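You operate a simulated robot arm through the tools that you are given. There is no shell and no other tool. Be economical: measure what you need, move in short steps, check, and stop when the job is done.

Carry out the task below with a simulated two-armed robot. There is one attempt and no reset: what you move stays moved.

JOB
Open the green case, move the purple pouch to the green mat, hold it and open its zip.
Fine: free both latches first.
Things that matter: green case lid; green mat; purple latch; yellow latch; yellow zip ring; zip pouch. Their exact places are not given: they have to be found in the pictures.

Only the result counts: the job must be done as asked and must still hold three seconds after the hand-in. Knocking over, shifting, dropping, spilling or breaking anything else fails it.

ROBOT AND FRAMES
Two 6-joint arms with two-finger parallel grippers on one trunk, on a base that drives. Base frame: it is fixed to the floor where the robot stands at the start and does not move with it; the origin is under the middle of the robot, x ahead of it, y to its left, z up. Lengths are in mm, angles in degrees, forces in N, time in s.
The left shoulder is at the start at [60, 187, 1147], the right one opposite. With the tool pointing down near the work surface each hand reaches from about 100 to 600 mm from the robot's upright axis, wherever it stands, measured 20 degrees to its own side. Places, roughly: green case lid [700, -300, 800]; green mat [600, -900, 700]; purple latch [500, -400, 800]; yellow latch [500, -100, 800]; yellow zip ring [800, -400, 800]. Payload 1.57 kg a hand.
The TCP of each hand is the grasp point between the finger pads, 30 mm short of the fingertips. In the tool frame z runs along the fingers and y along their closing line. The gripper opens to 110 mm. The fingers are 24 mm wide and 12 mm thick; the gripper's body (48 by 112 mm) begins 78 mm behind the TCP.
Orientation is that of the tool frame in the base frame, as a unit quaternion [x, y, z, w]. With the fingers straight down and closing along the base's y, the tool's x points along the base's -x, its y along +y and its z along -z.

CONTROLS
- The arms move only by the tool send_rows. It takes "left_moves", "right_moves" or both (then of equal length, played together; a hand with none holds still); each is a list of rows, each a list of 7 numbers: the finger opening in cm, from 0 to 11, then the shift along the tool's x, y, z in cm, then the turn, a rotation vector about the tool's x, y, z in rad. In form: [[fingers, dx, dy, dz, rx, ry, rz], ...]. A call has 1 to 10 rows; each row is the pose to reach, as a shift and turn from the pose commanded when the call began, along the tool's axes at that moment. A row lasts 0.2 s, in which the tool goes at most 50 mm and 8.6 degrees; a call with a longer step from one row to the next is refused whole, and so is a gripper value outside its range. A pose out of reach is approached as far as the arm can. The call stops where the force on the tool passes 40 N (or 10 N more than at its start, if that is more) or the arm is blocked; 0.2 s more then pass. Each finger travels about 153 mm/s and halts on what it meets, pressing with about 27 N; the grip force reading is that of the motor and also rises with nothing between the fingers. The clock runs only during rows and for 0.2 s after the last one: add rows that repeat a pose to give the fingers time. The reply holds the time, the measured pose of the TCP, the force on the tool along the base axes, the opening and the grip force, in the units named above and with some noise, with the torque about the TCP (base axes, N m) and any sound that the robot's microphone picked up, and new pictures: "views" is both (left out), scene, wrist or none (wrist: the cameras of the hands that moved).
- Cameras (640 x 400 px; columns grow to the right, rows downward): "scene" is now at [-3.8, -32.4, 1685.2]; the picture's right is [-0.63, -0.77, 0.00], its down [-0.61, 0.50, -0.61] and it looks along [0.47, -0.39, -0.79] (base axes); focal length 272 px, centre (320, 200). "left" rides on the left gripper at [70, -16, -141] in its tool frame; the picture's right is [0.23, 0.97, 0.00], its down [-0.86, 0.20, -0.48] and it looks along [-0.47, 0.11, 0.88] (tool axes); focal length 222 px, centre (320, 200). "right" rides on the right gripper at [70, 16, -141] in its tool frame; the picture's right is [-0.23, 0.97, 0.00], its down [-0.86, -0.20, -0.48] and it looks along [-0.47, -0.11, 0.88] (tool axes); focal length 222 px, centre (320, 200).
- lift_body(by): slides the trunk up (or, below 0, down) by that many mm; the arms and the scene camera ride with it, the base frame stays. It gives what a move gives, with no picture.
- drive_base(legs): drives the robot by 1 to 6 legs, each [ahead, left, turn to the left] in mm, mm and degrees, along the robot's own axes; the way and the turn of a leg run together, so that a leg with both is an arc; at most 1500 mm and 180 degrees a leg. The arms and the cameras ride along, it lands a little off, and it stops where it bumps. It gives what a move gives, and a new picture of the scene camera.
- pan_tilt(pan, tilt): turns the head with the scene camera to pan (to the left, within 86 degrees either way) and tilt (down, from -29 to 69), counted from straight ahead of the robot. It gives what a move gives, and a new picture of the scene camera.
- probe_pixels(camera, pixels): for up to 12 pixels [column, row] of the newest picture of that camera ("zoom" is the newest enlarged one), the place [x, y, z] in the base frame of the surface seen there, good to about 3 mm, but the place of the scene camera against the robot may be out by one fixed shift of up to 18 mm in any direction. No time passes.
- zoom(camera, box): a new picture of the part [left, top, right, bottom] of that camera's present view, enlarged. No time passes.
- sign_off(): hands the job in; it is judged then, once.

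Work in short steps. Measure before you move; look again where a grasp or a placing could have gone wrong, and mend it. You have 80 turns and 260 pictures in all, those below and enlarged ones among them. Open the grippers and draw the arms clear of the work before you hand the job in, unless the task says otherwise; then end with one line.

The tools are called as a command line: name --argument value ..., lists and objects as JSON in quotes. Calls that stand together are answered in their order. send_rows: Moves the arms, as the interface text tells. Its arguments: {"type":"object","properties":{"left_moves":{"type":"array"},"right_moves":{"type":"array"},"views":{"type":"string","enum":["both","scene","wrist","none"]}},"required":[]} The other tools are called the same way: lift_body (by) slides the trunk up or down; drive_base (legs) drives the base; pan_tilt (pan, tilt) turns the head that bears the scene camera; probe_pixels (camera, pixels) gives the place of the surface under pixels of a picture; zoom (camera, box) takes an enlarged picture of a part of a camera's view; sign_off () hands the job in.

At the start:

```text
t: 0.0
left_tcp_pos: [400.7, -62.1, 1265.4]
left_ee_rot: [0.0, 1.0, -0.001, 0.001]
left_ft_force: [-1.1, 0.0, 0.7]
left_ft_torque: [-0.02, 0.0, 0.01]
left_gripper_width: 109.8
left_finger_force: 0.0
right_tcp_pos: [300.6, -467.7, 1233.6]
right_ee_rot: [0.0, 1.0, 0.0, 0.0]
right_ft_force: [-0.5, -0.4, 0.1]
right_ft_torque: [0.0, -0.03, 0.03]
right_gripper_width: 110.1
right_finger_force: 0.2
trunk travel left (down, up): [-775.0, 215.0]
robot x, y, heading: [0.1, -0.9, -0.2]
head pan, tilt: [-39.4, 52.3]
```

scene: 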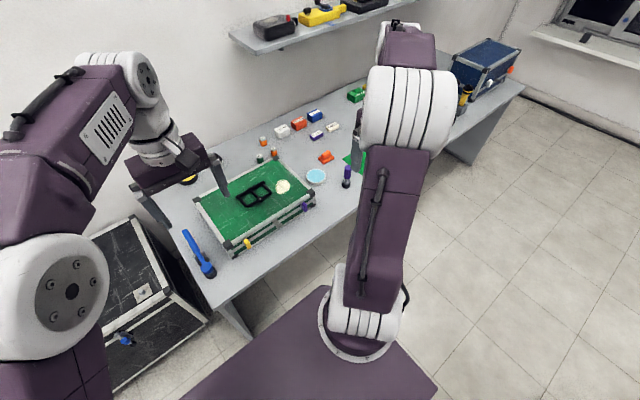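
right: 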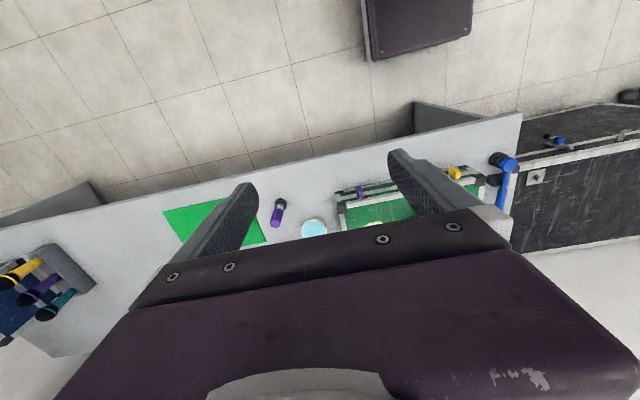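
left: 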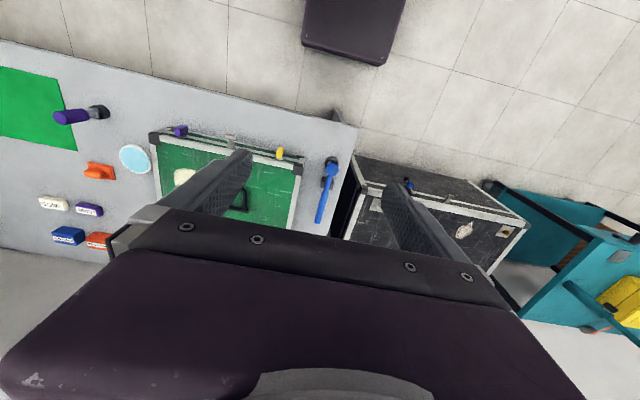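

The green case is at about (255,205) in the scene picture, with a yellow latch near (247,243) and a purple one near (306,207). I zoom in and measure.

zoom --camera "scene" --box '[180, 130, 360, 270]'

zoom --camera "left" --box '[0, 60, 360, 260]'

probe_pixels --camera "scene" --pixels '[[247, 243], [306, 207], [196, 199], [230, 250], [318, 196], [270, 160], [255, 193], [283, 187], [205, 270], [316, 177]]'

probe_pixels --camera "left" --pixels '[[279, 153], [180, 131], [232, 141], [158, 135], [301, 160], [328, 165], [70, 117], [135, 157], [20, 100], [5, 135], [70, 148], [294, 220]]'

```text
2.86 times, centred on (270, 200) of scene
```

zoom: 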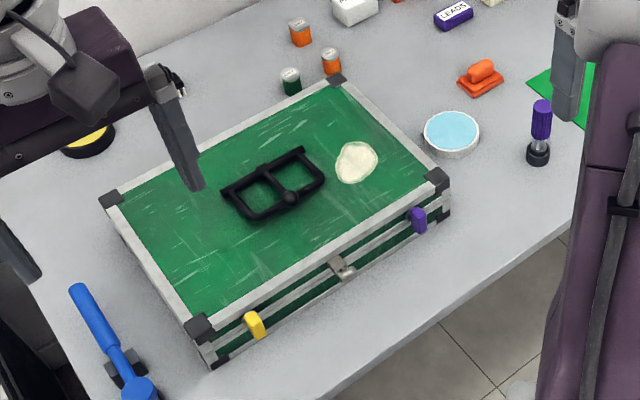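

```text
1.78 times, centred on (180, 160) of left
```

zoom: 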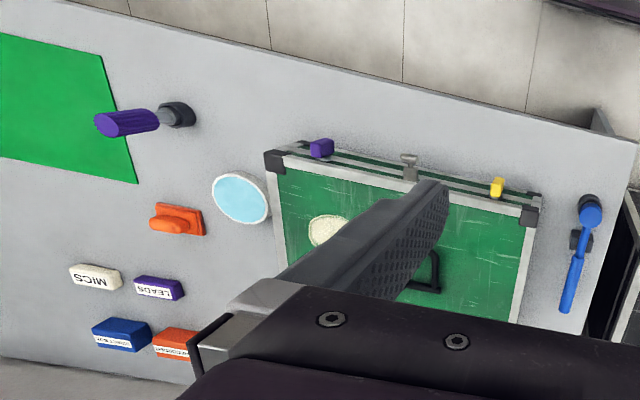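

```text
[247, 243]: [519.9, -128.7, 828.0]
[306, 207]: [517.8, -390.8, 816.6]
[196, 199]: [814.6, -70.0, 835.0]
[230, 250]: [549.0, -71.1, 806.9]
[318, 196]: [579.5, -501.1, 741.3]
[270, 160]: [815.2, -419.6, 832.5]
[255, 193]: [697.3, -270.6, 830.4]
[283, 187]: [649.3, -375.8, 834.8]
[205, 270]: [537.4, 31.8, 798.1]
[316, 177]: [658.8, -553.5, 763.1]
```

```text
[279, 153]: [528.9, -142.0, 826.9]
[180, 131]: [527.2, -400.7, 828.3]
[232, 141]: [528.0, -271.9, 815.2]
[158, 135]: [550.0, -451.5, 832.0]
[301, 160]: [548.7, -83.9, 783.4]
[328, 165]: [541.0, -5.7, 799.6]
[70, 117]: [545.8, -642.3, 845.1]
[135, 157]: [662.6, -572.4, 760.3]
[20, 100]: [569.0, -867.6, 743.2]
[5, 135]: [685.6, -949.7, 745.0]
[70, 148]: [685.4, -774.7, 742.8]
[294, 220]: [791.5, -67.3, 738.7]
```

The wrist and scene probes differ by about (9,-12,5), so I trust the wrist ones. I lower both hands in front of the case to see the latches up close.

send_rows --left_moves '[[6, 0, -1, 4.5, 0, 0, 0], [6, 0, -2, 9, 0, 0, 0], [6, 0, -3, 13.5, 0, 0, 0], [6, 0, -4, 18, 0, 0, 0], [6, 0, -5, 22.5, 0, 0, 0], [6, 0, -6, 26, 0, 0, 0], [6, 0, -7, 29, 0, 0, 0], [6, 0, -7, 29, 0, 0, 0]]' --right_moves '[[6, -1, 1, 4, 0, 0, 0], [6, -2, 2, 8, 0, 0, 0], [6, -4, 3, 12, 0, 0, 0], [6, -5.5, 4, 16, 0, 0, 0], [6, -7, 5, 20, 0, 0, 0], [6, -8, 6, 23, 0, 0, 0], [6, -9, 7, 26, 0, 0, 0], [6, -9, 7, 26, 0, 0, 0]]'

```text
t: 1.8
left_tcp_pos: [399.5, -132.6, 977.7]
left_ee_rot: [0.0, 1.0, -0.001, 0.002]
left_ft_force: [0.0, 0.0, 0.3]
left_ft_torque: [0.02, -0.01, -0.06]
left_gripper_width: 59.9
left_finger_force: 0.1
right_tcp_pos: [389.8, -397.7, 974.7]
right_ee_rot: [0.0, 1.0, -0.001, 0.0]
right_ft_force: [0.0, -0.4, -0.1]
right_ft_torque: [0.01, -0.02, -0.03]
right_gripper_width: 60.1
right_finger_force: 0.0
trunk travel left (down, up): [-775.0, 215.0]
robot x, y, heading: [-2.6, -0.3, -0.0]
head pan, tilt: [-39.4, 52.3]
```

scene: 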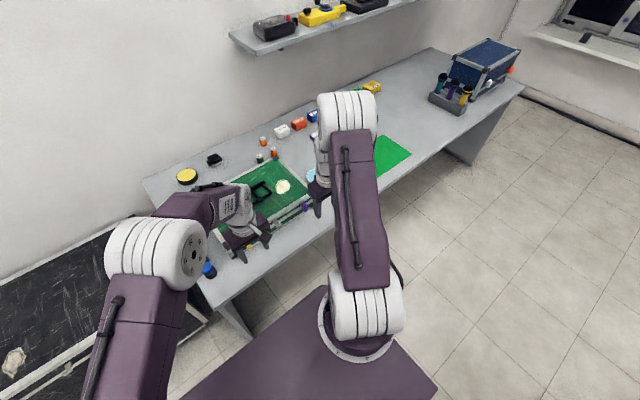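
right: 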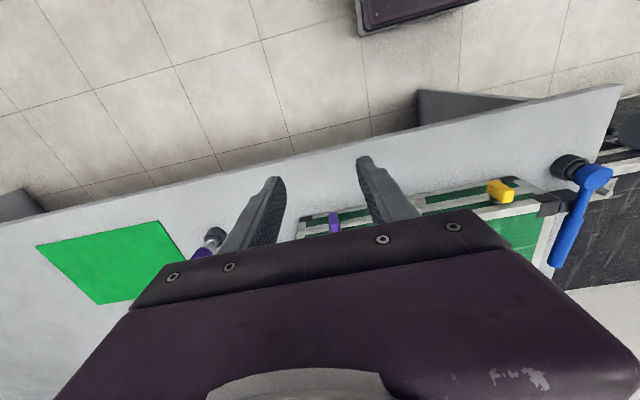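
left: 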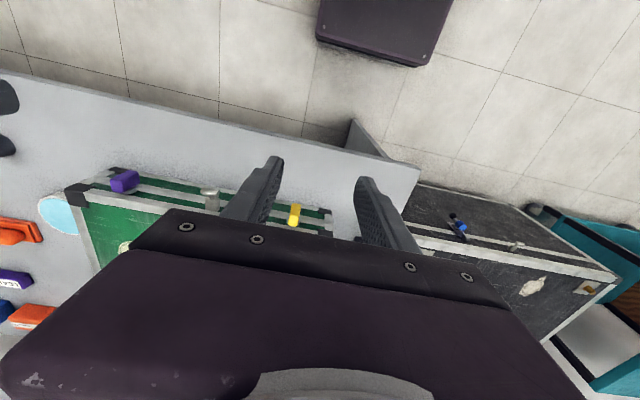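

Both latches show in the wrist views: purple at (125,181) and yellow at (294,214) in the left, purple at (335,222) in the right. I zoom on them.

zoom --camera "left" --box '[60, 150, 220, 250]'

zoom --camera "right" --box '[430, 150, 590, 250]'

zoom --camera "left" --box '[256, 190, 336, 240]'

zoom --camera "right" --box '[295, 195, 375, 245]'

```text
4.00 times, centred on (140, 200) of left
```

zoom: 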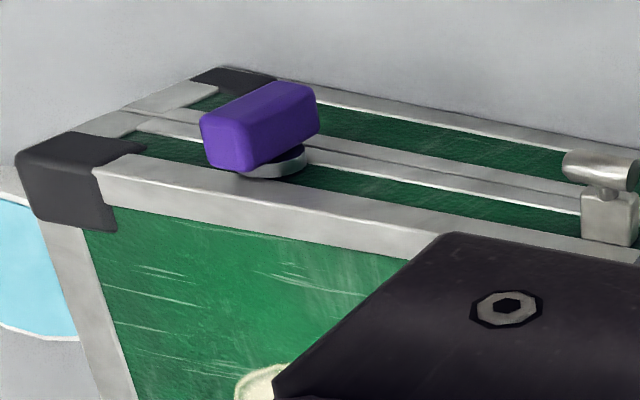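

```text
4.00 times, centred on (510, 200) of right
```

zoom: 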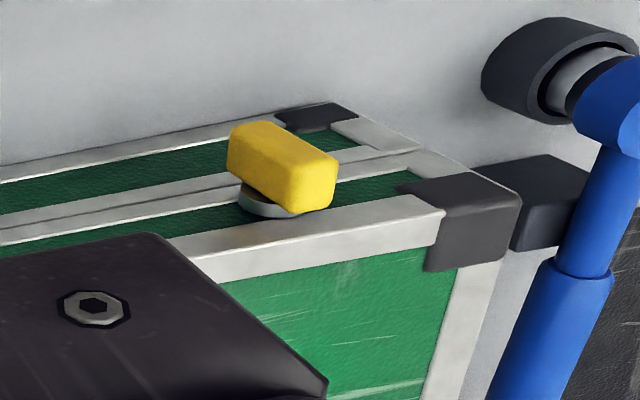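

```text
8.00 times, centred on (296, 215) of left
```

zoom: 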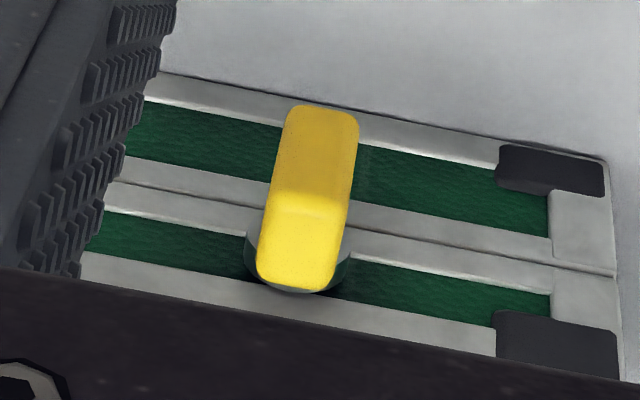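

```text
8.00 times, centred on (335, 220) of right
```

zoom: 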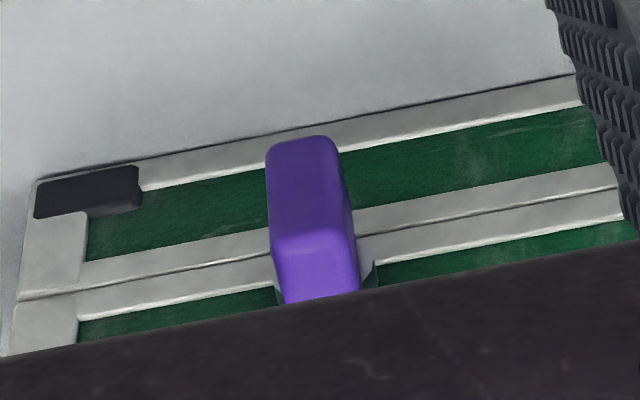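

The latches are turn-bars on round pivots on the front face, vertical now across the seam. I probe their ends.

probe_pixels --camera "left" --pixels '[[296, 204], [294, 214], [293, 223], [300, 205], [287, 223], [299, 224], [303, 215], [125, 181], [118, 190], [135, 178], [127, 176]]'

probe_pixels --camera "right" --pixels '[[333, 214], [335, 223], [335, 230], [331, 214], [337, 214], [332, 231], [338, 231], [500, 190], [505, 196], [493, 183], [342, 231]]'

zoom --camera "left" --box '[180, 170, 260, 220]'

```text
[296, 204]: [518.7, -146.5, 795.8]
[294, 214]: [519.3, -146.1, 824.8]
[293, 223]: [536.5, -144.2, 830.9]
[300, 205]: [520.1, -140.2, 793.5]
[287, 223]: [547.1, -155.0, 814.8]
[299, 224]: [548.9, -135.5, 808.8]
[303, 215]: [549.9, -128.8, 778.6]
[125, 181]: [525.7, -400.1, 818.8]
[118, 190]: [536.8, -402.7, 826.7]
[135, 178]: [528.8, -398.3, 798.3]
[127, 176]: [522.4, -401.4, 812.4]
```

```text
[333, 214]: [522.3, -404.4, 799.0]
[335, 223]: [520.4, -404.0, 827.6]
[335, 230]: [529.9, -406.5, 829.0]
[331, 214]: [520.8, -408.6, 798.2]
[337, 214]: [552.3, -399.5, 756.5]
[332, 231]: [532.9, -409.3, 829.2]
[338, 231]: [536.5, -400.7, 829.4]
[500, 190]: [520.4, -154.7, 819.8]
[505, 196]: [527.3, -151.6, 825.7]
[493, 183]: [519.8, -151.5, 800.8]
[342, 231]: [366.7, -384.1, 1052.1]
```

```text
8.00 times, centred on (220, 195) of left
```

zoom: 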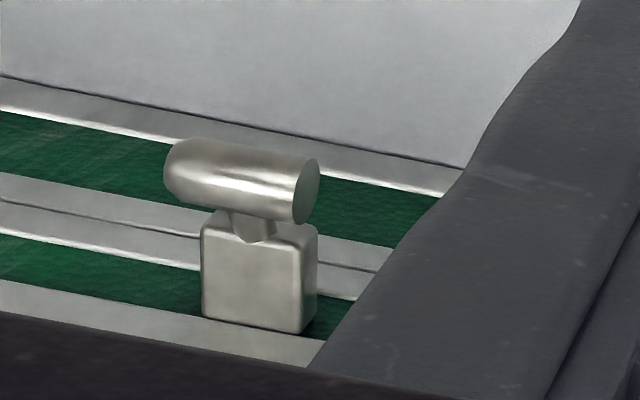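

Yellow bar is at about (519–540, -146, 788–830) and purple at (519–540, -404, same), centred on z≈810. I swing both hands to point forward at latch height, stopping short of them.

send_rows --left_moves '[[6, 0, 0, 1.6, 0, -0.148, 0], [6, 0, 0, 3.2, 0, -0.296, 0], [6, 0, -0.2, 4.8, 0, -0.444, 0], [6, 0, -0.4, 6.4, 0, -0.592, 0], [6, 0, -0.6, 8, 0, -0.74, 0], [6, 0, -0.8, 9.6, 0, -0.888, 0], [6, 0, -1, 11.2, 0, -1.036, 0], [6, 0, -1.2, 12.8, 0, -1.184, 0], [6, 0, -1.3, 14.8, 0, -1.332, 0], [6, 0, -1.3, 16.8, 0, -1.48, 0]]' --right_moves '[[6, 0, 0, 1.6, 0, -0.148, 0], [6, 0, 0, 3.2, 0, -0.296, 0], [6, 0, -0.1, 4.8, 0, -0.444, 0], [6, 0, -0.2, 6.4, 0, -0.592, 0], [6, 0, -0.3, 8, 0, -0.74, 0], [6, 0, -0.4, 9.6, 0, -0.888, 0], [6, 0, -0.5, 11.2, 0, -1.036, 0], [6, 0, -0.6, 12.8, 0, -1.184, 0], [6, 0, -0.6, 14.7, 0, -1.332, 0], [6, 0, -0.6, 16.5, 0, -1.48, 0]]'

```text
t: 3.9
left_tcp_pos: [475.2, -200.0, 959.9]
left_ee_rot: [-0.122, 0.736, -0.068, 0.662]
left_ft_force: [-0.1, -0.2, 0.4]
left_ft_torque: [-0.02, 0.04, 0.02]
left_gripper_width: 60.0
left_finger_force: 0.1
right_tcp_pos: [409.4, -465.3, 783.6]
right_ee_rot: [0.001, 0.775, 0.003, 0.632]
right_ft_force: [-0.9, -0.7, -0.1]
right_ft_torque: [0.04, -0.01, 0.0]
right_gripper_width: 59.9
right_finger_force: 0.0
right hand out of reach, approached as far as the arm can: row 2, 3, 4, 5, 6, 7, 8, 9, 10
trunk travel left (down, up): [-775.0, 215.0]
robot x, y, heading: [0.5, -0.4, -0.3]
head pan, tilt: [-39.4, 52.3]
stopped in row 10 (left hand): the arm was blocked; the commanded pose is now the measured one
```

scene: 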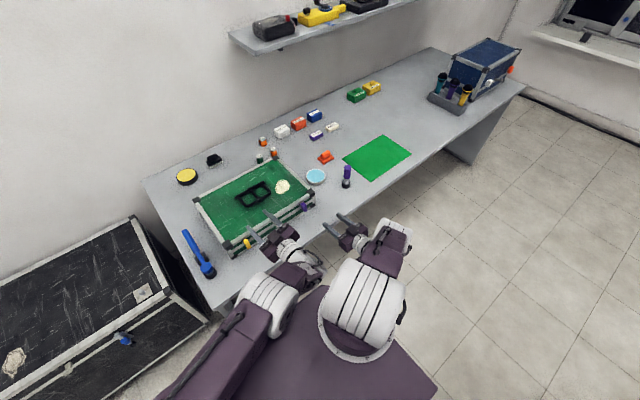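
right: 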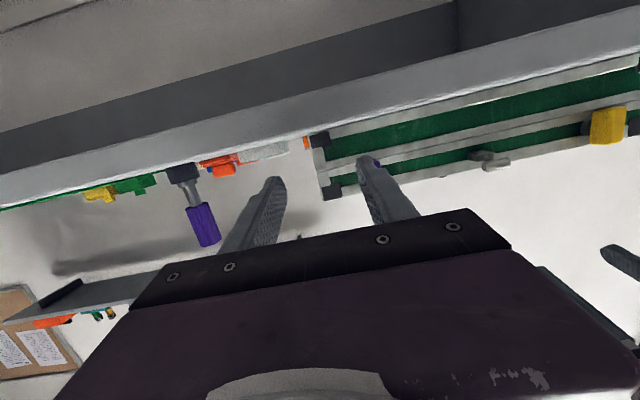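
left: 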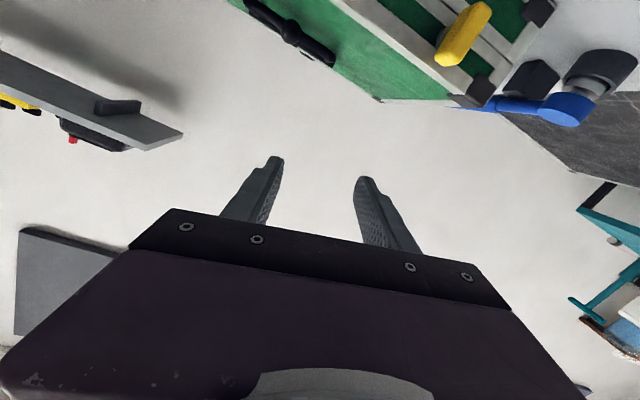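

Both arms were cramped, since the robot stands too close and off to one side of the case. I back up and centre the robot on the case (y≈-275).

drive_base --legs '[[-150, 0, 0], [0, -275, 0]]'

```text
t: 6.8
left_tcp_pos: [326.5, -472.5, 958.9]
left_ee_rot: [-0.123, 0.736, -0.069, 0.662]
left_ft_force: [0.0, -0.5, 0.1]
left_ft_torque: [0.04, 0.04, -0.03]
left_gripper_width: 60.2
left_finger_force: 0.1
right_tcp_pos: [259.1, -736.7, 783.2]
right_ee_rot: [0.0, 0.776, 0.003, 0.631]
right_ft_force: [0.2, 0.6, 0.6]
right_ft_torque: [0.02, 0.02, 0.0]
right_gripper_width: 60.0
right_finger_force: 0.0
trunk travel left (down, up): [-775.0, 215.0]
robot x, y, heading: [-149.0, -272.7, -0.5]
head pan, tilt: [-39.4, 52.3]
```

scene: 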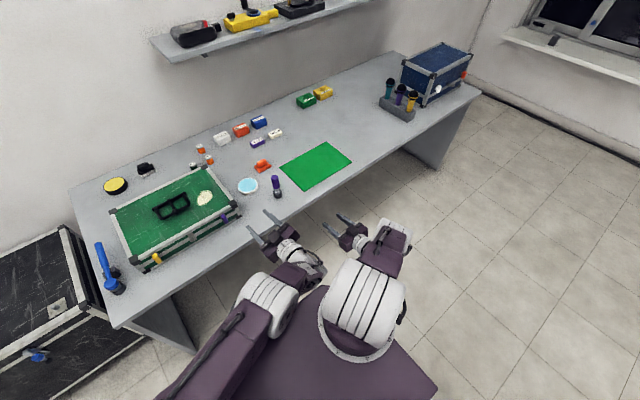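

The scene is clear now. I bring both hands straight, pointing forward, to about x=430 in front of the two latches.

send_rows --left_moves '[[5, 0.5, 3.81, 1.54, 0.009, -0.012, 0.03], [5, 1.0, 7.62, 3.09, 0.017, -0.023, 0.06], [5, 1.5, 11.43, 4.63, 0.026, -0.035, 0.09], [5, 2.0, 15.2, 6.17, 0.034, -0.047, 0.12], [5, 2.5, 19.1, 7.7, 0.043, -0.058, 0.15], [5, 3.0, 22.9, 9.26, 0.051, -0.07, 0.18], [5, 3.5, 26.7, 10.8, 0.06, -0.082, 0.21], [5, 4.0, 30.5, 12.3, 0.068, -0.093, 0.24], [5, 4.53, 34.3, 13.9, 0.077, -0.105, 0.27], [5, 4.53, 34.3, 13.9, 0.077, -0.105, 0.27]]' --right_moves '[[5, -0.68, 3.7, 1.8, 0, -0.023, 0], [5, -1.36, 7.4, 3.6, 0, -0.046, 0], [5, -2.03, 11.1, 5.4, 0, -0.069, 0], [5, -2.71, 14.8, 7.2, 0, -0.092, 0], [5, -3.39, 18.5, 9.0, 0, -0.115, 0], [5, -4.07, 22.2, 10.8, 0, -0.137, 0], [5, -4.74, 25.9, 12.6, 0, -0.16, 0], [5, -5.42, 29.6, 14.4, 0, -0.183, 0], [5, -6.1, 33.3, 16.2, 0, -0.206, 0], [5, -6.1, 33.3, 16.2, 0, -0.206, 0]]'

```text
t: 9.0
left_tcp_pos: [437.7, -170.3, 794.9]
left_ee_rot: [-0.001, 0.706, 0.0, 0.708]
left_ft_force: [-0.5, 0.4, -0.1]
left_ft_torque: [0.0, 0.0, 0.02]
left_gripper_width: 50.3
left_finger_force: 0.1
left hand out of reach, approached as far as the arm can: row 2, 3, 4, 5, 6, 7, 8, 9, 10
right_tcp_pos: [362.8, -507.1, 754.7]
right_ee_rot: [0.002, 0.707, 0.016, 0.707]
right_ft_force: [0.1, 0.1, -0.7]
right_ft_torque: [0.01, -0.01, 0.02]
right_gripper_width: 50.0
right_finger_force: 0.1
right hand out of reach, approached as far as the arm can: row 1, 2, 3, 4, 5, 6, 7, 8, 9, 10
trunk travel left (down, up): [-775.0, 215.0]
robot x, y, heading: [-154.0, -274.0, 0.0]
head pan, tilt: [-39.4, 52.3]
```

scene: 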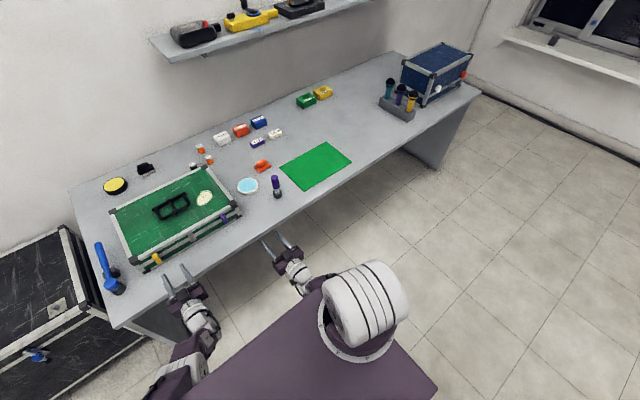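
right: 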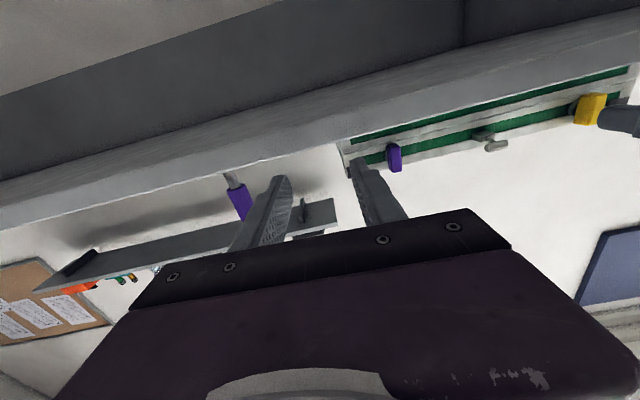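
left: 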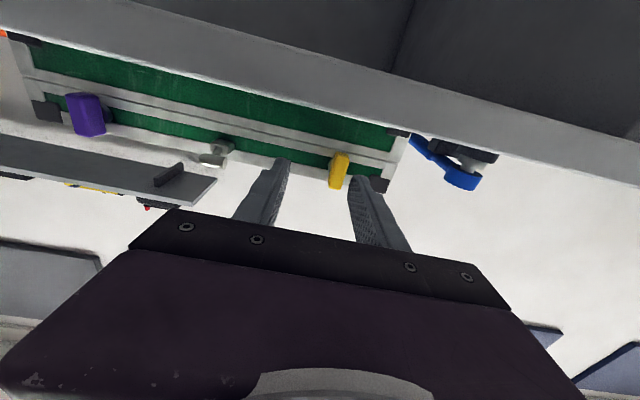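

The hands end up short with a folded arm, so I suspect the shoulder is too high for a level tool. I check the table's front edge before lowering the trunk.

probe_pixels --camera "scene" --pixels '[[200, 265], [250, 225], [300, 192], [160, 295], [185, 280], [278, 240]]'

drive_base --legs '[[-60, 0, 0]]'

lift_body --by -200

```text
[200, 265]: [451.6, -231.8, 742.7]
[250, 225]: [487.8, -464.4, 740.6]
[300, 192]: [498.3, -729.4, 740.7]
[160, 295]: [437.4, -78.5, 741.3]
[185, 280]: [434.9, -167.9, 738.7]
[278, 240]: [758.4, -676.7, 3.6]
```

```text
t: 10.0
left_tcp_pos: [377.5, -170.7, 793.7]
left_ee_rot: [-0.001, 0.707, 0.0, 0.707]
left_ft_force: [-0.4, 0.0, 0.6]
left_ft_torque: [-0.02, 0.0, -0.02]
left_gripper_width: 50.3
left_finger_force: 0.0
right_tcp_pos: [302.3, -505.7, 751.2]
right_ee_rot: [0.001, 0.707, 0.018, 0.707]
right_ft_force: [0.5, -0.2, 0.0]
right_ft_torque: [0.02, 0.02, -0.03]
right_gripper_width: 50.1
right_finger_force: 0.0
trunk travel left (down, up): [-775.0, 215.0]
robot x, y, heading: [-211.1, -275.3, 0.1]
head pan, tilt: [-39.4, 52.3]
```

scene: 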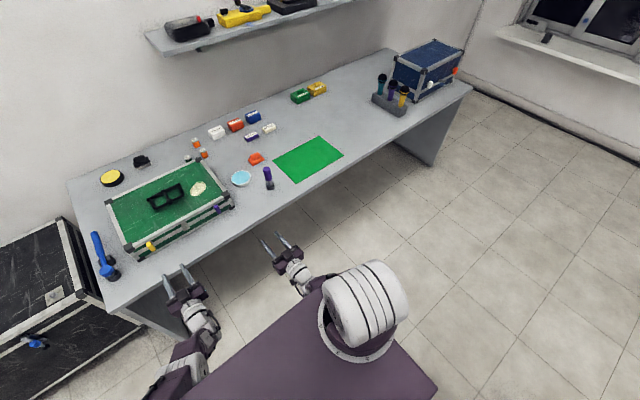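

```text
t: 12.1
left_tcp_pos: [376.8, -170.1, 594.9]
left_ee_rot: [-0.001, 0.707, -0.001, 0.708]
left_ft_force: [0.9, 0.3, 0.7]
left_ft_torque: [-0.01, 0.01, -0.02]
left_gripper_width: 50.2
left_finger_force: 0.0
right_tcp_pos: [302.4, -506.4, 553.2]
right_ee_rot: [0.001, 0.707, 0.017, 0.707]
right_ft_force: [-0.2, -0.5, -0.4]
right_ft_torque: [-0.02, 0.01, 0.0]
right_gripper_width: 50.4
right_finger_force: 0.1
trunk travel left (down, up): [-575.0, 415.0]
robot x, y, heading: [-209.5, -274.7, 0.0]
head pan, tilt: [-39.4, 52.3]
```

The table front edge is at x≈440. With the shoulders lower, I lift the hands in front of it to latch height, tips still short of the edge.

send_rows --left_moves '[[5, -3, 0.4, 0, 0, 0, 0], [5, -6, 0.8, 0, 0, 0, 0], [5, -9, 1.2, 0, 0, 0, 0], [5, -12, 1.6, 0, 0, 0, 0], [5, -15, 2.0, 0, 0, 0, 0], [5, -18, 2.4, 0, 0, 0, 0], [5, -21.5, 2.4, 0.5, 0, 0, 0], [5, -21.5, 2.4, 1.2, 0, 0, 0], [5, -21.5, 2.4, 2.3, 0, 0, 0], [5, -21.5, 2.4, 2.3, 0, 0, 0]]' --right_moves '[[5, -3.5, 1.4, 0, 0, 0, 0], [5, -7, 2.8, 0, 0.01, 0, -0.01], [5, -10.5, 4.2, 0, 0.02, 0, -0.02], [5, -14, 5.6, 0, 0.023, 0, -0.026], [5, -17.5, 7, 0, 0.023, 0, -0.026], [5, -21, 8.4, 1, 0.023, 0, -0.026], [5, -24, 10.2, 3, 0.023, 0, -0.026], [5, -25.7, 10.2, 6, 0.023, 0, -0.026], [5, -25.7, 10.2, 9.8, 0.023, 0, -0.026], [5, -25.7, 10.2, 9.8, 0.023, 0, -0.026]]'

```text
t: 14.3
left_tcp_pos: [422.5, -169.3, 631.0]
left_ee_rot: [-0.001, 0.706, 0.0, 0.708]
left_ft_force: [0.2, 0.0, -0.4]
left_ft_torque: [-0.01, -0.01, 0.02]
left_gripper_width: 50.1
left_finger_force: 0.1
left hand out of reach, approached as far as the arm can: row 1, 2, 3, 4, 5, 6, 7, 8, 9, 10
right_tcp_pos: [302.3, -512.7, 554.0]
right_ee_rot: [0.006, 0.707, 0.013, 0.707]
right_ft_force: [0.1, -0.1, 1.2]
right_ft_torque: [-0.02, -0.04, 0.01]
right_gripper_width: 50.0
right_finger_force: 0.0
right hand out of reach, approached as far as the arm can: row 1, 2, 3, 4, 5, 6, 7, 8, 9, 10
trunk travel left (down, up): [-575.0, 415.0]
robot x, y, heading: [-213.5, -274.3, 0.1]
head pan, tilt: [-39.4, 52.3]
```

scene: 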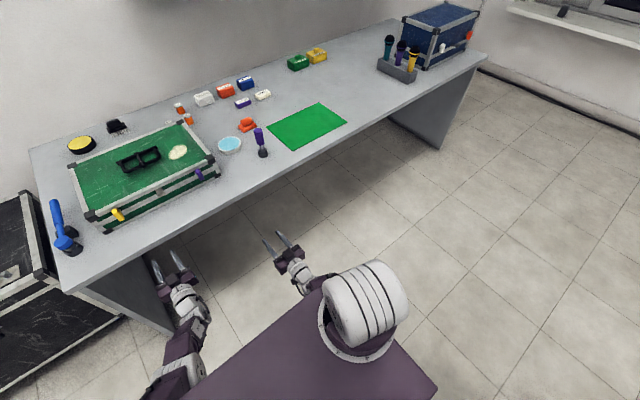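
right: 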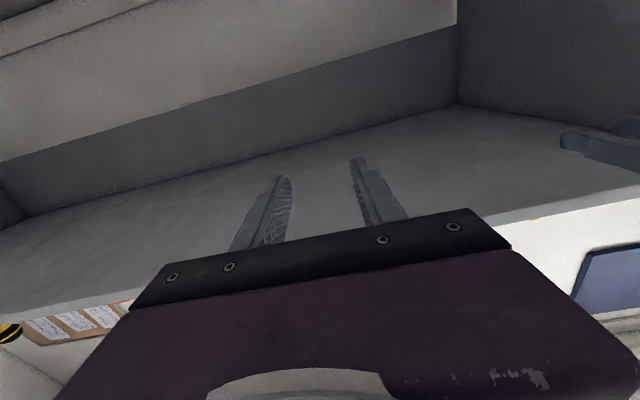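
left: 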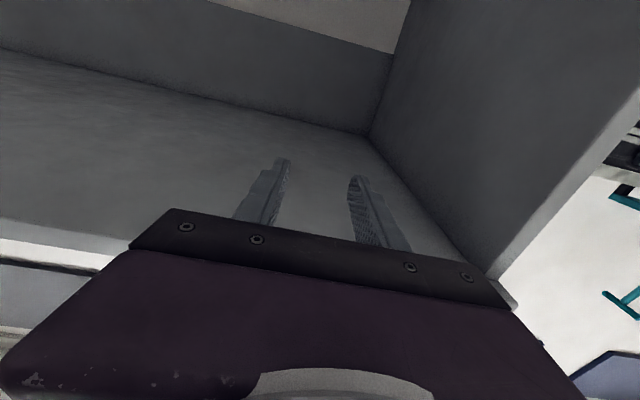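

The level-tool limit appears to need the shoulder higher relative to the hand (about 390 mm above at this reach). I back off clear of the table and raise the trunk by 270.

drive_base --legs '[[-80, 0, 0]]'

lift_body --by 275

```text
t: 15.4
left_tcp_pos: [342.3, -169.8, 631.2]
left_ee_rot: [-0.001, 0.705, -0.001, 0.709]
left_ft_force: [-1.0, -0.3, 0.1]
left_ft_torque: [-0.02, -0.02, -0.03]
left_gripper_width: 50.1
left_finger_force: 0.0
right_tcp_pos: [220.7, -512.9, 555.3]
right_ee_rot: [0.006, 0.707, 0.011, 0.707]
right_ft_force: [0.6, 0.1, 0.3]
right_ft_torque: [-0.01, 0.02, -0.01]
right_gripper_width: 50.2
right_finger_force: 0.1
trunk travel left (down, up): [-575.0, 415.0]
robot x, y, heading: [-290.5, -272.1, 0.2]
head pan, tilt: [-39.4, 52.3]
```

scene: 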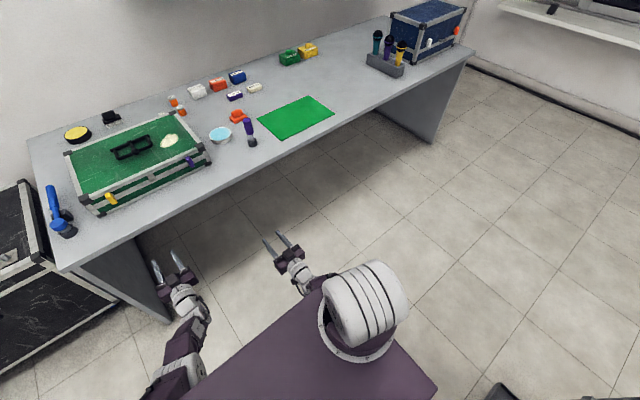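

```text
t: 18.2
left_tcp_pos: [342.6, -169.1, 906.4]
left_ee_rot: [-0.001, 0.705, -0.001, 0.709]
left_ft_force: [-0.5, 0.4, 0.3]
left_ft_torque: [-0.02, 0.01, -0.04]
left_gripper_width: 49.8
left_finger_force: 0.1
right_tcp_pos: [222.1, -512.7, 829.0]
right_ee_rot: [0.007, 0.707, 0.012, 0.707]
right_ft_force: [0.3, 0.0, 0.0]
right_ft_torque: [-0.02, 0.0, 0.02]
right_gripper_width: 50.2
right_finger_force: 0.1
trunk travel left (down, up): [-850.0, 140.0]
robot x, y, heading: [-287.8, -273.9, -0.2]
head pan, tilt: [-39.4, 52.3]
```

Now I bring both hands level to z≈810 at the latch y's, 200 mm short of the case.

send_rows --left_moves '[[5, 3, 0.8, -1, 0, 0, 0], [5, 6, 1.6, -2, 0, 0, 0], [5, 9.6, 2.3, -3, 0, 0, 0], [5, 9.6, 2.3, -3, 0, 0, 0]]' --right_moves '[[5, 1, 3, 2.5, 0.01, 0, -0.01], [5, 1.9, 6, 5, 0.01, 0, -0.01], [5, 1.9, 9, 7.5, 0.01, 0, -0.01], [5, 1.9, 10.9, 9, 0.01, 0, -0.01]]' --views "none"

```text
t: 19.2
left_tcp_pos: [286.3, -155.7, 862.1]
left_ee_rot: [-0.001, 0.707, 0.0, 0.707]
left_ft_force: [0.0, 0.2, 0.3]
left_ft_torque: [-0.03, 0.01, -0.01]
left_gripper_width: 49.8
left_finger_force: 0.0
left hand out of reach, approached as far as the arm can: row 1, 2, 3, 4
right_tcp_pos: [261.8, -502.8, 846.2]
right_ee_rot: [-0.013, 0.709, 0.017, 0.705]
right_ft_force: [-0.7, -0.3, 1.0]
right_ft_torque: [-0.02, -0.02, 0.02]
right_gripper_width: 49.9
right_finger_force: 0.0
right hand out of reach, approached as far as the arm can: row 1, 2, 3, 4
trunk travel left (down, up): [-850.0, 140.0]
robot x, y, heading: [-289.2, -271.4, 0.1]
head pan, tilt: [-39.4, 52.3]
```

A level tool turns out to be at a wrist limit. The bars can be turned with the fingers pointing down instead, by pushing their upper ends sideways with closed fingertips. I bring both hands back to pointing down.

send_rows --left_moves '[[5, -1, 0, -1.3, 0, 0.148, 0], [5, -2, 0, -2.6, 0, 0.296, 0], [5, -3, 0, -3.9, 0, 0.444, 0], [5, -4, 0, -5.2, 0, 0.592, 0], [4, -5, 0, -6.5, 0, 0.74, 0], [3, -6, 0, -7.8, 0, 0.888, 0], [2, -7, 0, -9, 0, 1.036, 0], [1, -8, 0, -10.2, 0, 1.184, 0], [0, -9, 0, -11.4, 0, 1.332, 0], [0, -10, 0, -12.6, 0, 1.48, 0]]' --right_moves '[[5, -1, 1, -1, 0, 0.148, 0], [5, -2, 2, -2, 0, 0.296, 0], [5, -3, 3, -3, 0, 0.444, 0], [5, -4, 4, -4, 0, 0.592, 0], [4, -5, 5, -5, 0, 0.74, 0], [3, -6, 6, -6, 0, 0.888, 0], [2, -7, 7, -7, 0, 1.036, 0], [1, -8, 8, -8, 0, 1.184, 0], [0, -9, 9, -9, 0, 1.332, 0], [0, -11, 9.9, -10, 0, 1.48, 0]]' --views "none"

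lift_body --by -75

```text
t: 21.6
left_tcp_pos: [154.5, -150.7, 916.8]
left_ee_rot: [0.0, 0.995, 0.007, 0.098]
left_ft_force: [-0.3, 0.2, 0.3]
left_ft_torque: [-0.01, -0.06, -0.03]
left_gripper_width: 0.0
left_finger_force: 20.9
left hand out of reach, approached as far as the arm can: row 1, 2, 3, 4, 5, 6, 7, 8, 10
right_tcp_pos: [90.2, -377.4, 829.3]
right_ee_rot: [0.025, 0.997, 0.068, -0.04]
right_ft_force: [-0.7, -0.2, 1.1]
right_ft_torque: [-0.04, -0.03, 0.04]
right_gripper_width: 0.1
right_finger_force: 21.1
right hand out of reach, approached as far as the arm can: row 1, 2, 3, 4, 5, 6, 7, 8
trunk travel left (down, up): [-850.0, 140.0]
robot x, y, heading: [-289.6, -275.7, 0.0]
head pan, tilt: [-39.4, 52.3]
stopped in row 10 (left hand): the arm was blocked; the commanded pose is now the measured one
```

```text
t: 22.7
left_tcp_pos: [159.6, -150.1, 841.7]
left_ee_rot: [0.0, 0.995, 0.008, 0.096]
left_ft_force: [0.3, 0.5, 0.4]
left_ft_torque: [0.03, -0.03, 0.0]
left_gripper_width: 0.3
left_finger_force: 21.0
right_tcp_pos: [94.4, -377.7, 754.0]
right_ee_rot: [0.025, 0.997, 0.066, -0.043]
right_ft_force: [-0.2, 0.3, 0.2]
right_ft_torque: [0.02, -0.03, 0.01]
right_gripper_width: 0.1
right_finger_force: 21.3
trunk travel left (down, up): [-775.0, 215.0]
robot x, y, heading: [-291.3, -273.7, 0.1]
head pan, tilt: [-39.4, 52.3]
```

I straighten both hands to vertical and raise them well above the case height.

send_rows --left_moves '[[0, -0.5, 0.1, -3, 0, 0.05, 0], [0, -1, 0.2, -6, 0, 0.1, 0], [0, -1.6, 0.3, -9, 0, 0.15, 0], [0, -2.2, 0.5, -11.6, 0, 0.192, 0], [0, -2.2, 0.5, -11.6, 0, 0.192, 0], [0, -2.2, 0.5, -11.6, 0, 0.192, 0]]' --right_moves '[[0, -0.9, 0.1, -4, 0.03, -0.02, -0.01], [0, -1.8, 0.2, -8, 0.06, -0.04, -0.02], [0, -2.8, 0.3, -12, 0.09, -0.06, -0.03], [0, -3.8, 0.4, -16.5, 0.132, -0.086, -0.05], [0, -4.86, 0.47, -21.3, 0.132, -0.086, -0.05], [0, -4.86, 0.47, -21.3, 0.132, -0.086, -0.05]]' --views "none"

drive_base --legs '[[250, 0, 0]]'

```text
t: 24.1
left_tcp_pos: [160.1, -146.0, 959.2]
left_ee_rot: [-0.001, 1.0, 0.007, -0.001]
left_ft_force: [-0.2, 0.2, -0.2]
left_ft_torque: [-0.02, -0.02, -0.01]
left_gripper_width: 0.0
left_finger_force: 21.2
left hand out of reach, approached as far as the arm can: row 1
right_tcp_pos: [162.0, -402.8, 959.8]
right_ee_rot: [0.0, 1.0, 0.0, 0.0]
right_ft_force: [0.8, -0.1, -0.9]
right_ft_torque: [-0.01, 0.01, 0.0]
right_gripper_width: 0.3
right_finger_force: 21.3
trunk travel left (down, up): [-775.0, 215.0]
robot x, y, heading: [-291.3, -272.5, -0.0]
head pan, tilt: [-39.4, 52.3]
```

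```text
t: 25.9
left_tcp_pos: [410.3, -143.4, 959.5]
left_ee_rot: [-0.002, 1.0, 0.007, 0.001]
left_ft_force: [1.2, -0.3, -0.5]
left_ft_torque: [0.03, -0.01, 0.03]
left_gripper_width: 0.2
left_finger_force: 21.6
right_tcp_pos: [412.1, -401.0, 960.8]
right_ee_rot: [-0.001, 1.0, 0.0, 0.001]
right_ft_force: [0.1, -0.1, -0.2]
right_ft_torque: [0.0, 0.02, 0.02]
right_gripper_width: 0.0
right_finger_force: 21.1
trunk travel left (down, up): [-775.0, 215.0]
robot x, y, heading: [-40.0, -270.7, 0.3]
head pan, tilt: [-39.4, 52.3]
```

scene: 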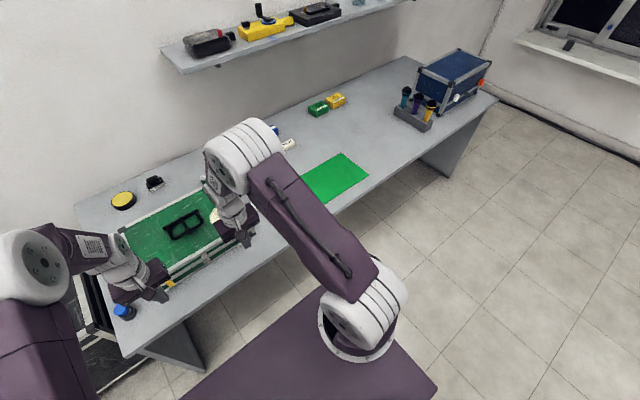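

Now I place each closed fingertip just inboard of the upper end of its latch bar, tip at z≈819, in front of the case face.

send_rows --left_moves '[[0, -3, -1, 0, 0, 0, 0], [0, -6, -2, 0, 0, 0, 0], [0, -9, -2.7, 1, 0, 0, 0], [0, -11.6, -2.7, 4, 0, 0, 0], [0, -11.6, -2.7, 7.5, 0, 0, 0], [0, -11.6, -2.7, 11, 0, 0, 0], [0, -11.6, -2.7, 11, 0, 0, 0]]' --right_moves '[[0, -3, 1, 0, 0, 0, 0], [0, -6, 2, 0, 0, 0, 0], [0, -9, 2.1, 1, 0, 0, 0], [0, -11.4, 2.1, 4, 0, 0, 0], [0, -11.4, 2.1, 7.5, 0, 0, 0], [0, -11.4, 2.1, 11.2, 0, 0, 0], [0, -11.4, 2.1, 11.2, 0, 0, 0]]'

```text
t: 27.5
left_tcp_pos: [526.1, -169.4, 848.3]
left_ee_rot: [-0.002, 1.0, 0.008, 0.0]
left_ft_force: [-0.7, -0.8, -0.4]
left_ft_torque: [0.0, 0.01, -0.01]
left_gripper_width: 0.2
left_finger_force: 21.1
right_tcp_pos: [525.8, -380.5, 848.8]
right_ee_rot: [-0.001, 1.0, 0.001, 0.001]
right_ft_force: [0.4, -0.1, 0.0]
right_ft_torque: [-0.01, -0.01, 0.0]
right_gripper_width: 0.0
right_finger_force: 21.3
trunk travel left (down, up): [-775.0, 215.0]
robot x, y, heading: [-42.0, -276.0, 0.2]
head pan, tilt: [-39.4, 52.3]
```

scene: 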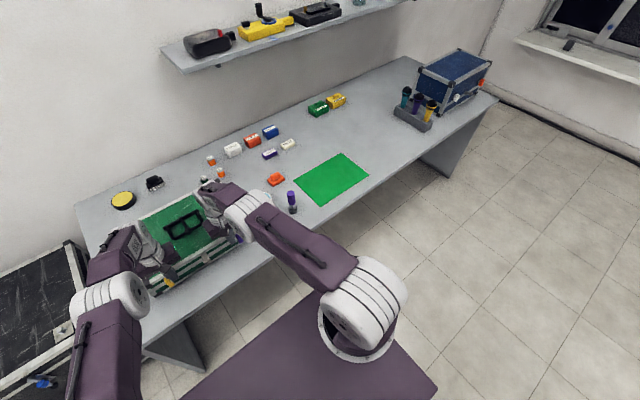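
right: 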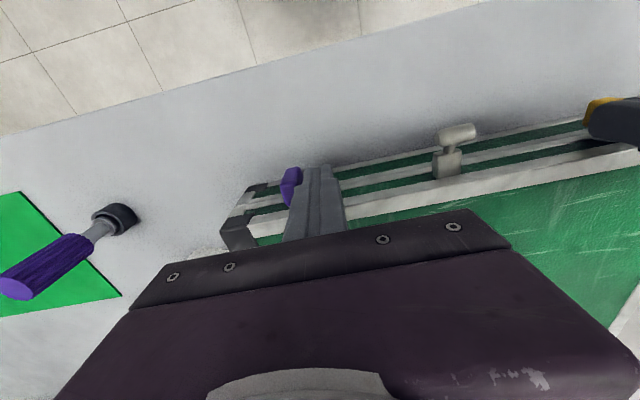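
left: 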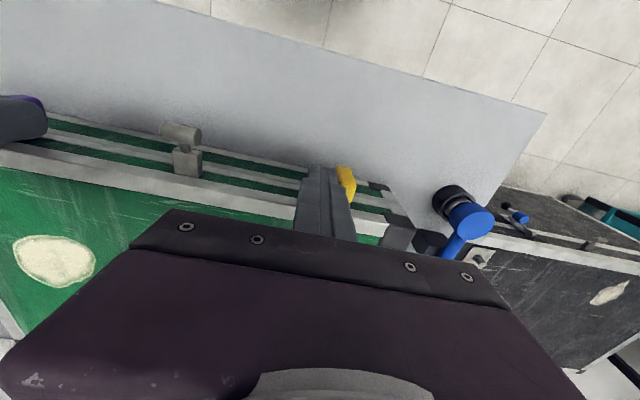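

Both tips sit beside the bars (purple (290,185) in right, yellow (347,180) in left). I push both outward slowly.

send_rows --left_moves '[[0, 0, 0.6, 0, 0, 0, 0], [0, 0, 1.1, 0, 0, 0, 0], [0, 0, 1.6, 0, 0, 0, 0], [0, 0, 2.1, 0, 0, 0, 0], [0, 0, 2.6, 0, 0, 0, 0], [0, 0, 3.0, 0, 0, 0, 0]]' --right_moves '[[0, 0, -0.6, 0, 0, 0, 0], [0, 0, -1.1, 0, 0, 0, 0], [0, 0, -1.6, 0, 0, 0, 0], [0, 0, -2.1, 0, 0, 0, 0], [0, 0, -2.6, 0, 0, 0, 0], [0, 0, -3.0, 0, 0, 0, 0]]' --views "wrist"

```text
t: 28.9
left_tcp_pos: [526.3, -135.1, 848.2]
left_ee_rot: [-0.002, 1.0, 0.007, 0.0]
left_ft_force: [0.2, 0.3, 0.5]
left_ft_torque: [0.04, 0.01, 0.01]
left_gripper_width: 0.0
left_finger_force: 21.4
right_tcp_pos: [526.4, -407.6, 849.6]
right_ee_rot: [-0.001, 1.0, -0.001, 0.001]
right_ft_force: [2.5, 10.1, 4.9]
right_ft_torque: [0.22, -0.11, 0.13]
right_gripper_width: 0.0
right_finger_force: 21.1
trunk travel left (down, up): [-775.0, 215.0]
robot x, y, heading: [-39.3, -272.1, 0.2]
head pan, tilt: [-39.4, 52.3]
```

right: 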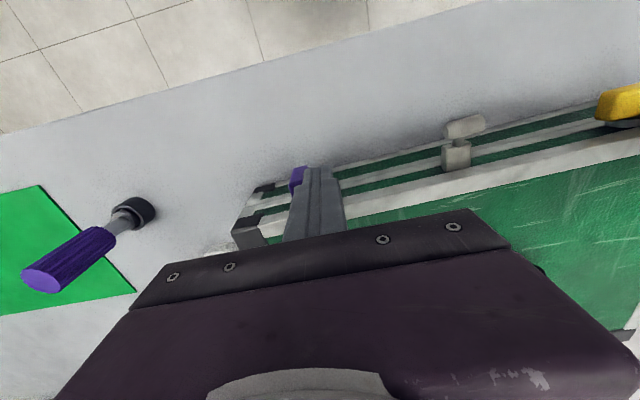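
left: 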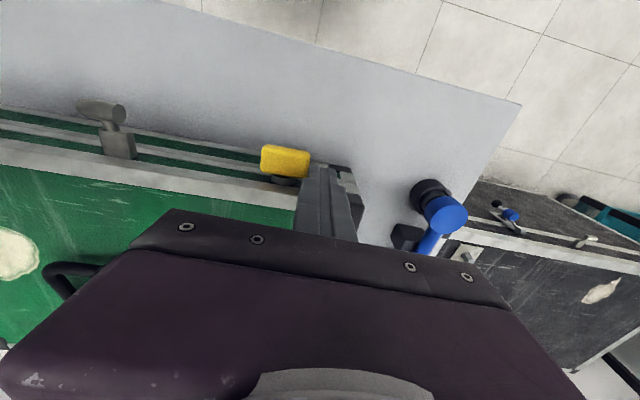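

Yellow looks turned level at (286,160); purple resists with 10 N. I zoom on both.

zoom --camera "left" --box '[230, 125, 390, 225]'

zoom --camera "right" --box '[230, 145, 390, 245]'

probe_pixels --camera "left" --pixels '[[266, 155], [286, 150], [286, 162], [305, 158], [268, 170], [303, 173]]'

probe_pixels --camera "right" --pixels '[[298, 170], [296, 180], [293, 188], [300, 176]]'

```text
4.00 times, centred on (310, 175) of left
```

zoom: 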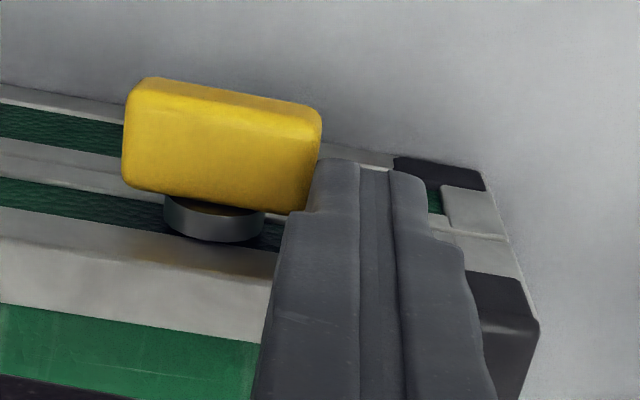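

```text
4.00 times, centred on (310, 195) of right
```

zoom: 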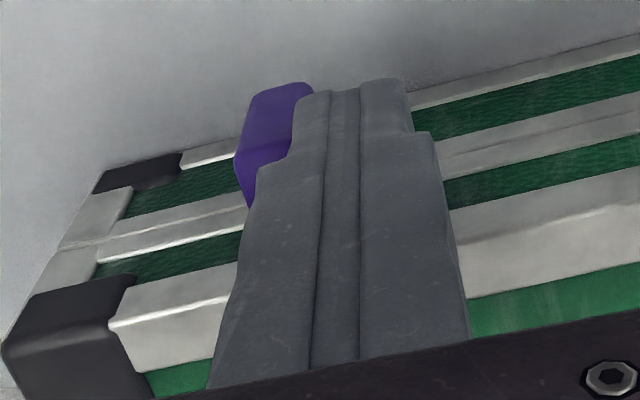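

```text
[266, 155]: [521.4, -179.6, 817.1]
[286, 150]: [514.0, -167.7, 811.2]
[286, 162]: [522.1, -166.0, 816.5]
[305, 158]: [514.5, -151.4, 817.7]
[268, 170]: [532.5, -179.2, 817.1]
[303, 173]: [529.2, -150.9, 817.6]
```

```text
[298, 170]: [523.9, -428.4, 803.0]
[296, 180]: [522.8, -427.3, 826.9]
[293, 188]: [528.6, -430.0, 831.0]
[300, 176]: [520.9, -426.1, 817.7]
```

The purple bar seems to have moved bodily from y=-404 to -428, so the case may have slid. I check case edges with the wrist camera.

probe_pixels --camera "left" --pixels '[[350, 168], [354, 190], [363, 210], [118, 143], [103, 113]]'

probe_pixels --camera "right" --pixels '[[456, 155], [464, 127], [236, 240], [258, 190], [240, 222], [626, 103]]'

probe_pixels --camera "scene" --pixels '[[180, 225], [135, 222], [242, 235], [212, 180]]'

```text
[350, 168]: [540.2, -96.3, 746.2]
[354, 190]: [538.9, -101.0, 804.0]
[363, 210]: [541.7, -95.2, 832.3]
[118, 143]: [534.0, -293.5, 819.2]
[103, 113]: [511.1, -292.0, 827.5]
```

```text
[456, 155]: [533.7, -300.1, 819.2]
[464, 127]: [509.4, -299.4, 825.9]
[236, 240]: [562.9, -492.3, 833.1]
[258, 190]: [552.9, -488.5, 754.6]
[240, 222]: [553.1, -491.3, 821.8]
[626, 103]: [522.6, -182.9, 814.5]
```

```text
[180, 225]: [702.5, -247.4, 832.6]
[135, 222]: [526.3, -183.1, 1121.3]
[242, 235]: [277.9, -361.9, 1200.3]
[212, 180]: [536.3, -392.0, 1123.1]
```

The case slid about 22 mm right because purple doesn't turn that way, while yellow turned freely (top toward +y). I clear the left hand, then place the right fingertip on the outer side of the purple bar's top to push it the other way.

send_rows --right_moves '[[0, 0, 0.4, 0, 0, 0, 0], [0, 0, 0.4, -3, 0, 0, 0], [0, 0, -1, -4, 0, 0, 0], [0, 0, -3, -4, 0, 0, 0], [0, 0, -4.6, -4, 0, 0, 0], [0, 0, -4.6, -2, 0, 0, 0], [0, 0, -4.6, 0, 0, 0, 0], [0, 0, -4.6, 0, 0, 0, 0]]' --left_moves '[[0, 0, 0.4, 0, 0, 0, 0], [0, 0, 0.6, -3, 0, 0, 0], [0, 1, 0.6, -6, 0, 0, 0], [0, 3, 0.6, -9, 0, 0, 0], [0, 5, 0.6, -10, 0, 0, 0], [0, 5, 0.6, -10, 0, 0, 0], [0, 5, 0.6, -10, 0, 0, 0], [0, 5, 0.6, -10, 0, 0, 0]]' --views "wrist"

```text
t: 30.7
left_tcp_pos: [475.7, -133.9, 949.0]
left_ee_rot: [-0.001, 1.0, 0.007, -0.001]
left_ft_force: [0.2, 0.4, -0.4]
left_ft_torque: [0.03, 0.01, 0.05]
left_gripper_width: 0.0
left_finger_force: 21.4
right_tcp_pos: [525.5, -456.2, 849.2]
right_ee_rot: [-0.001, 1.0, 0.0, 0.001]
right_ft_force: [0.5, -0.2, -0.3]
right_ft_torque: [0.04, -0.01, -0.03]
right_gripper_width: 0.0
right_finger_force: 21.0
trunk travel left (down, up): [-775.0, 215.0]
robot x, y, heading: [-39.0, -273.0, 0.4]
head pan, tilt: [-39.4, 52.3]
```

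right: 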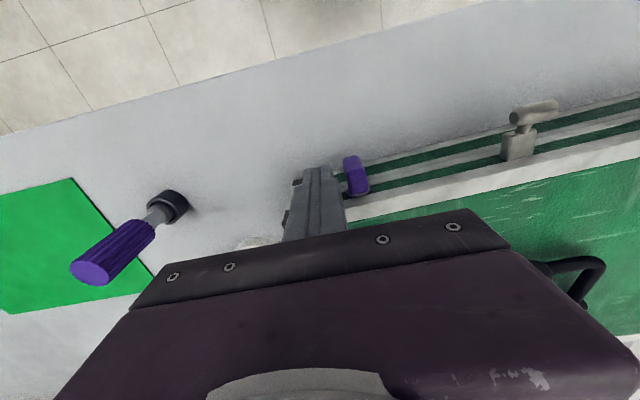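
left: 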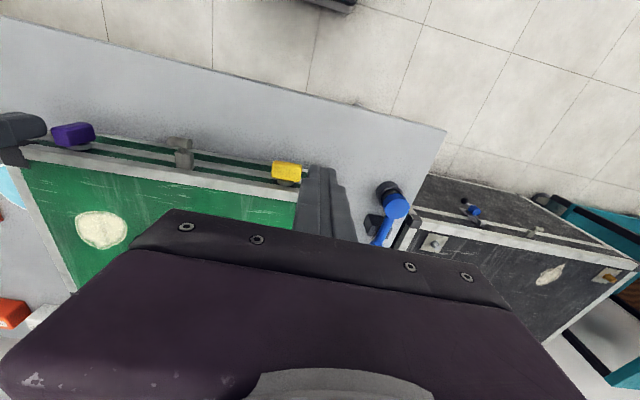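

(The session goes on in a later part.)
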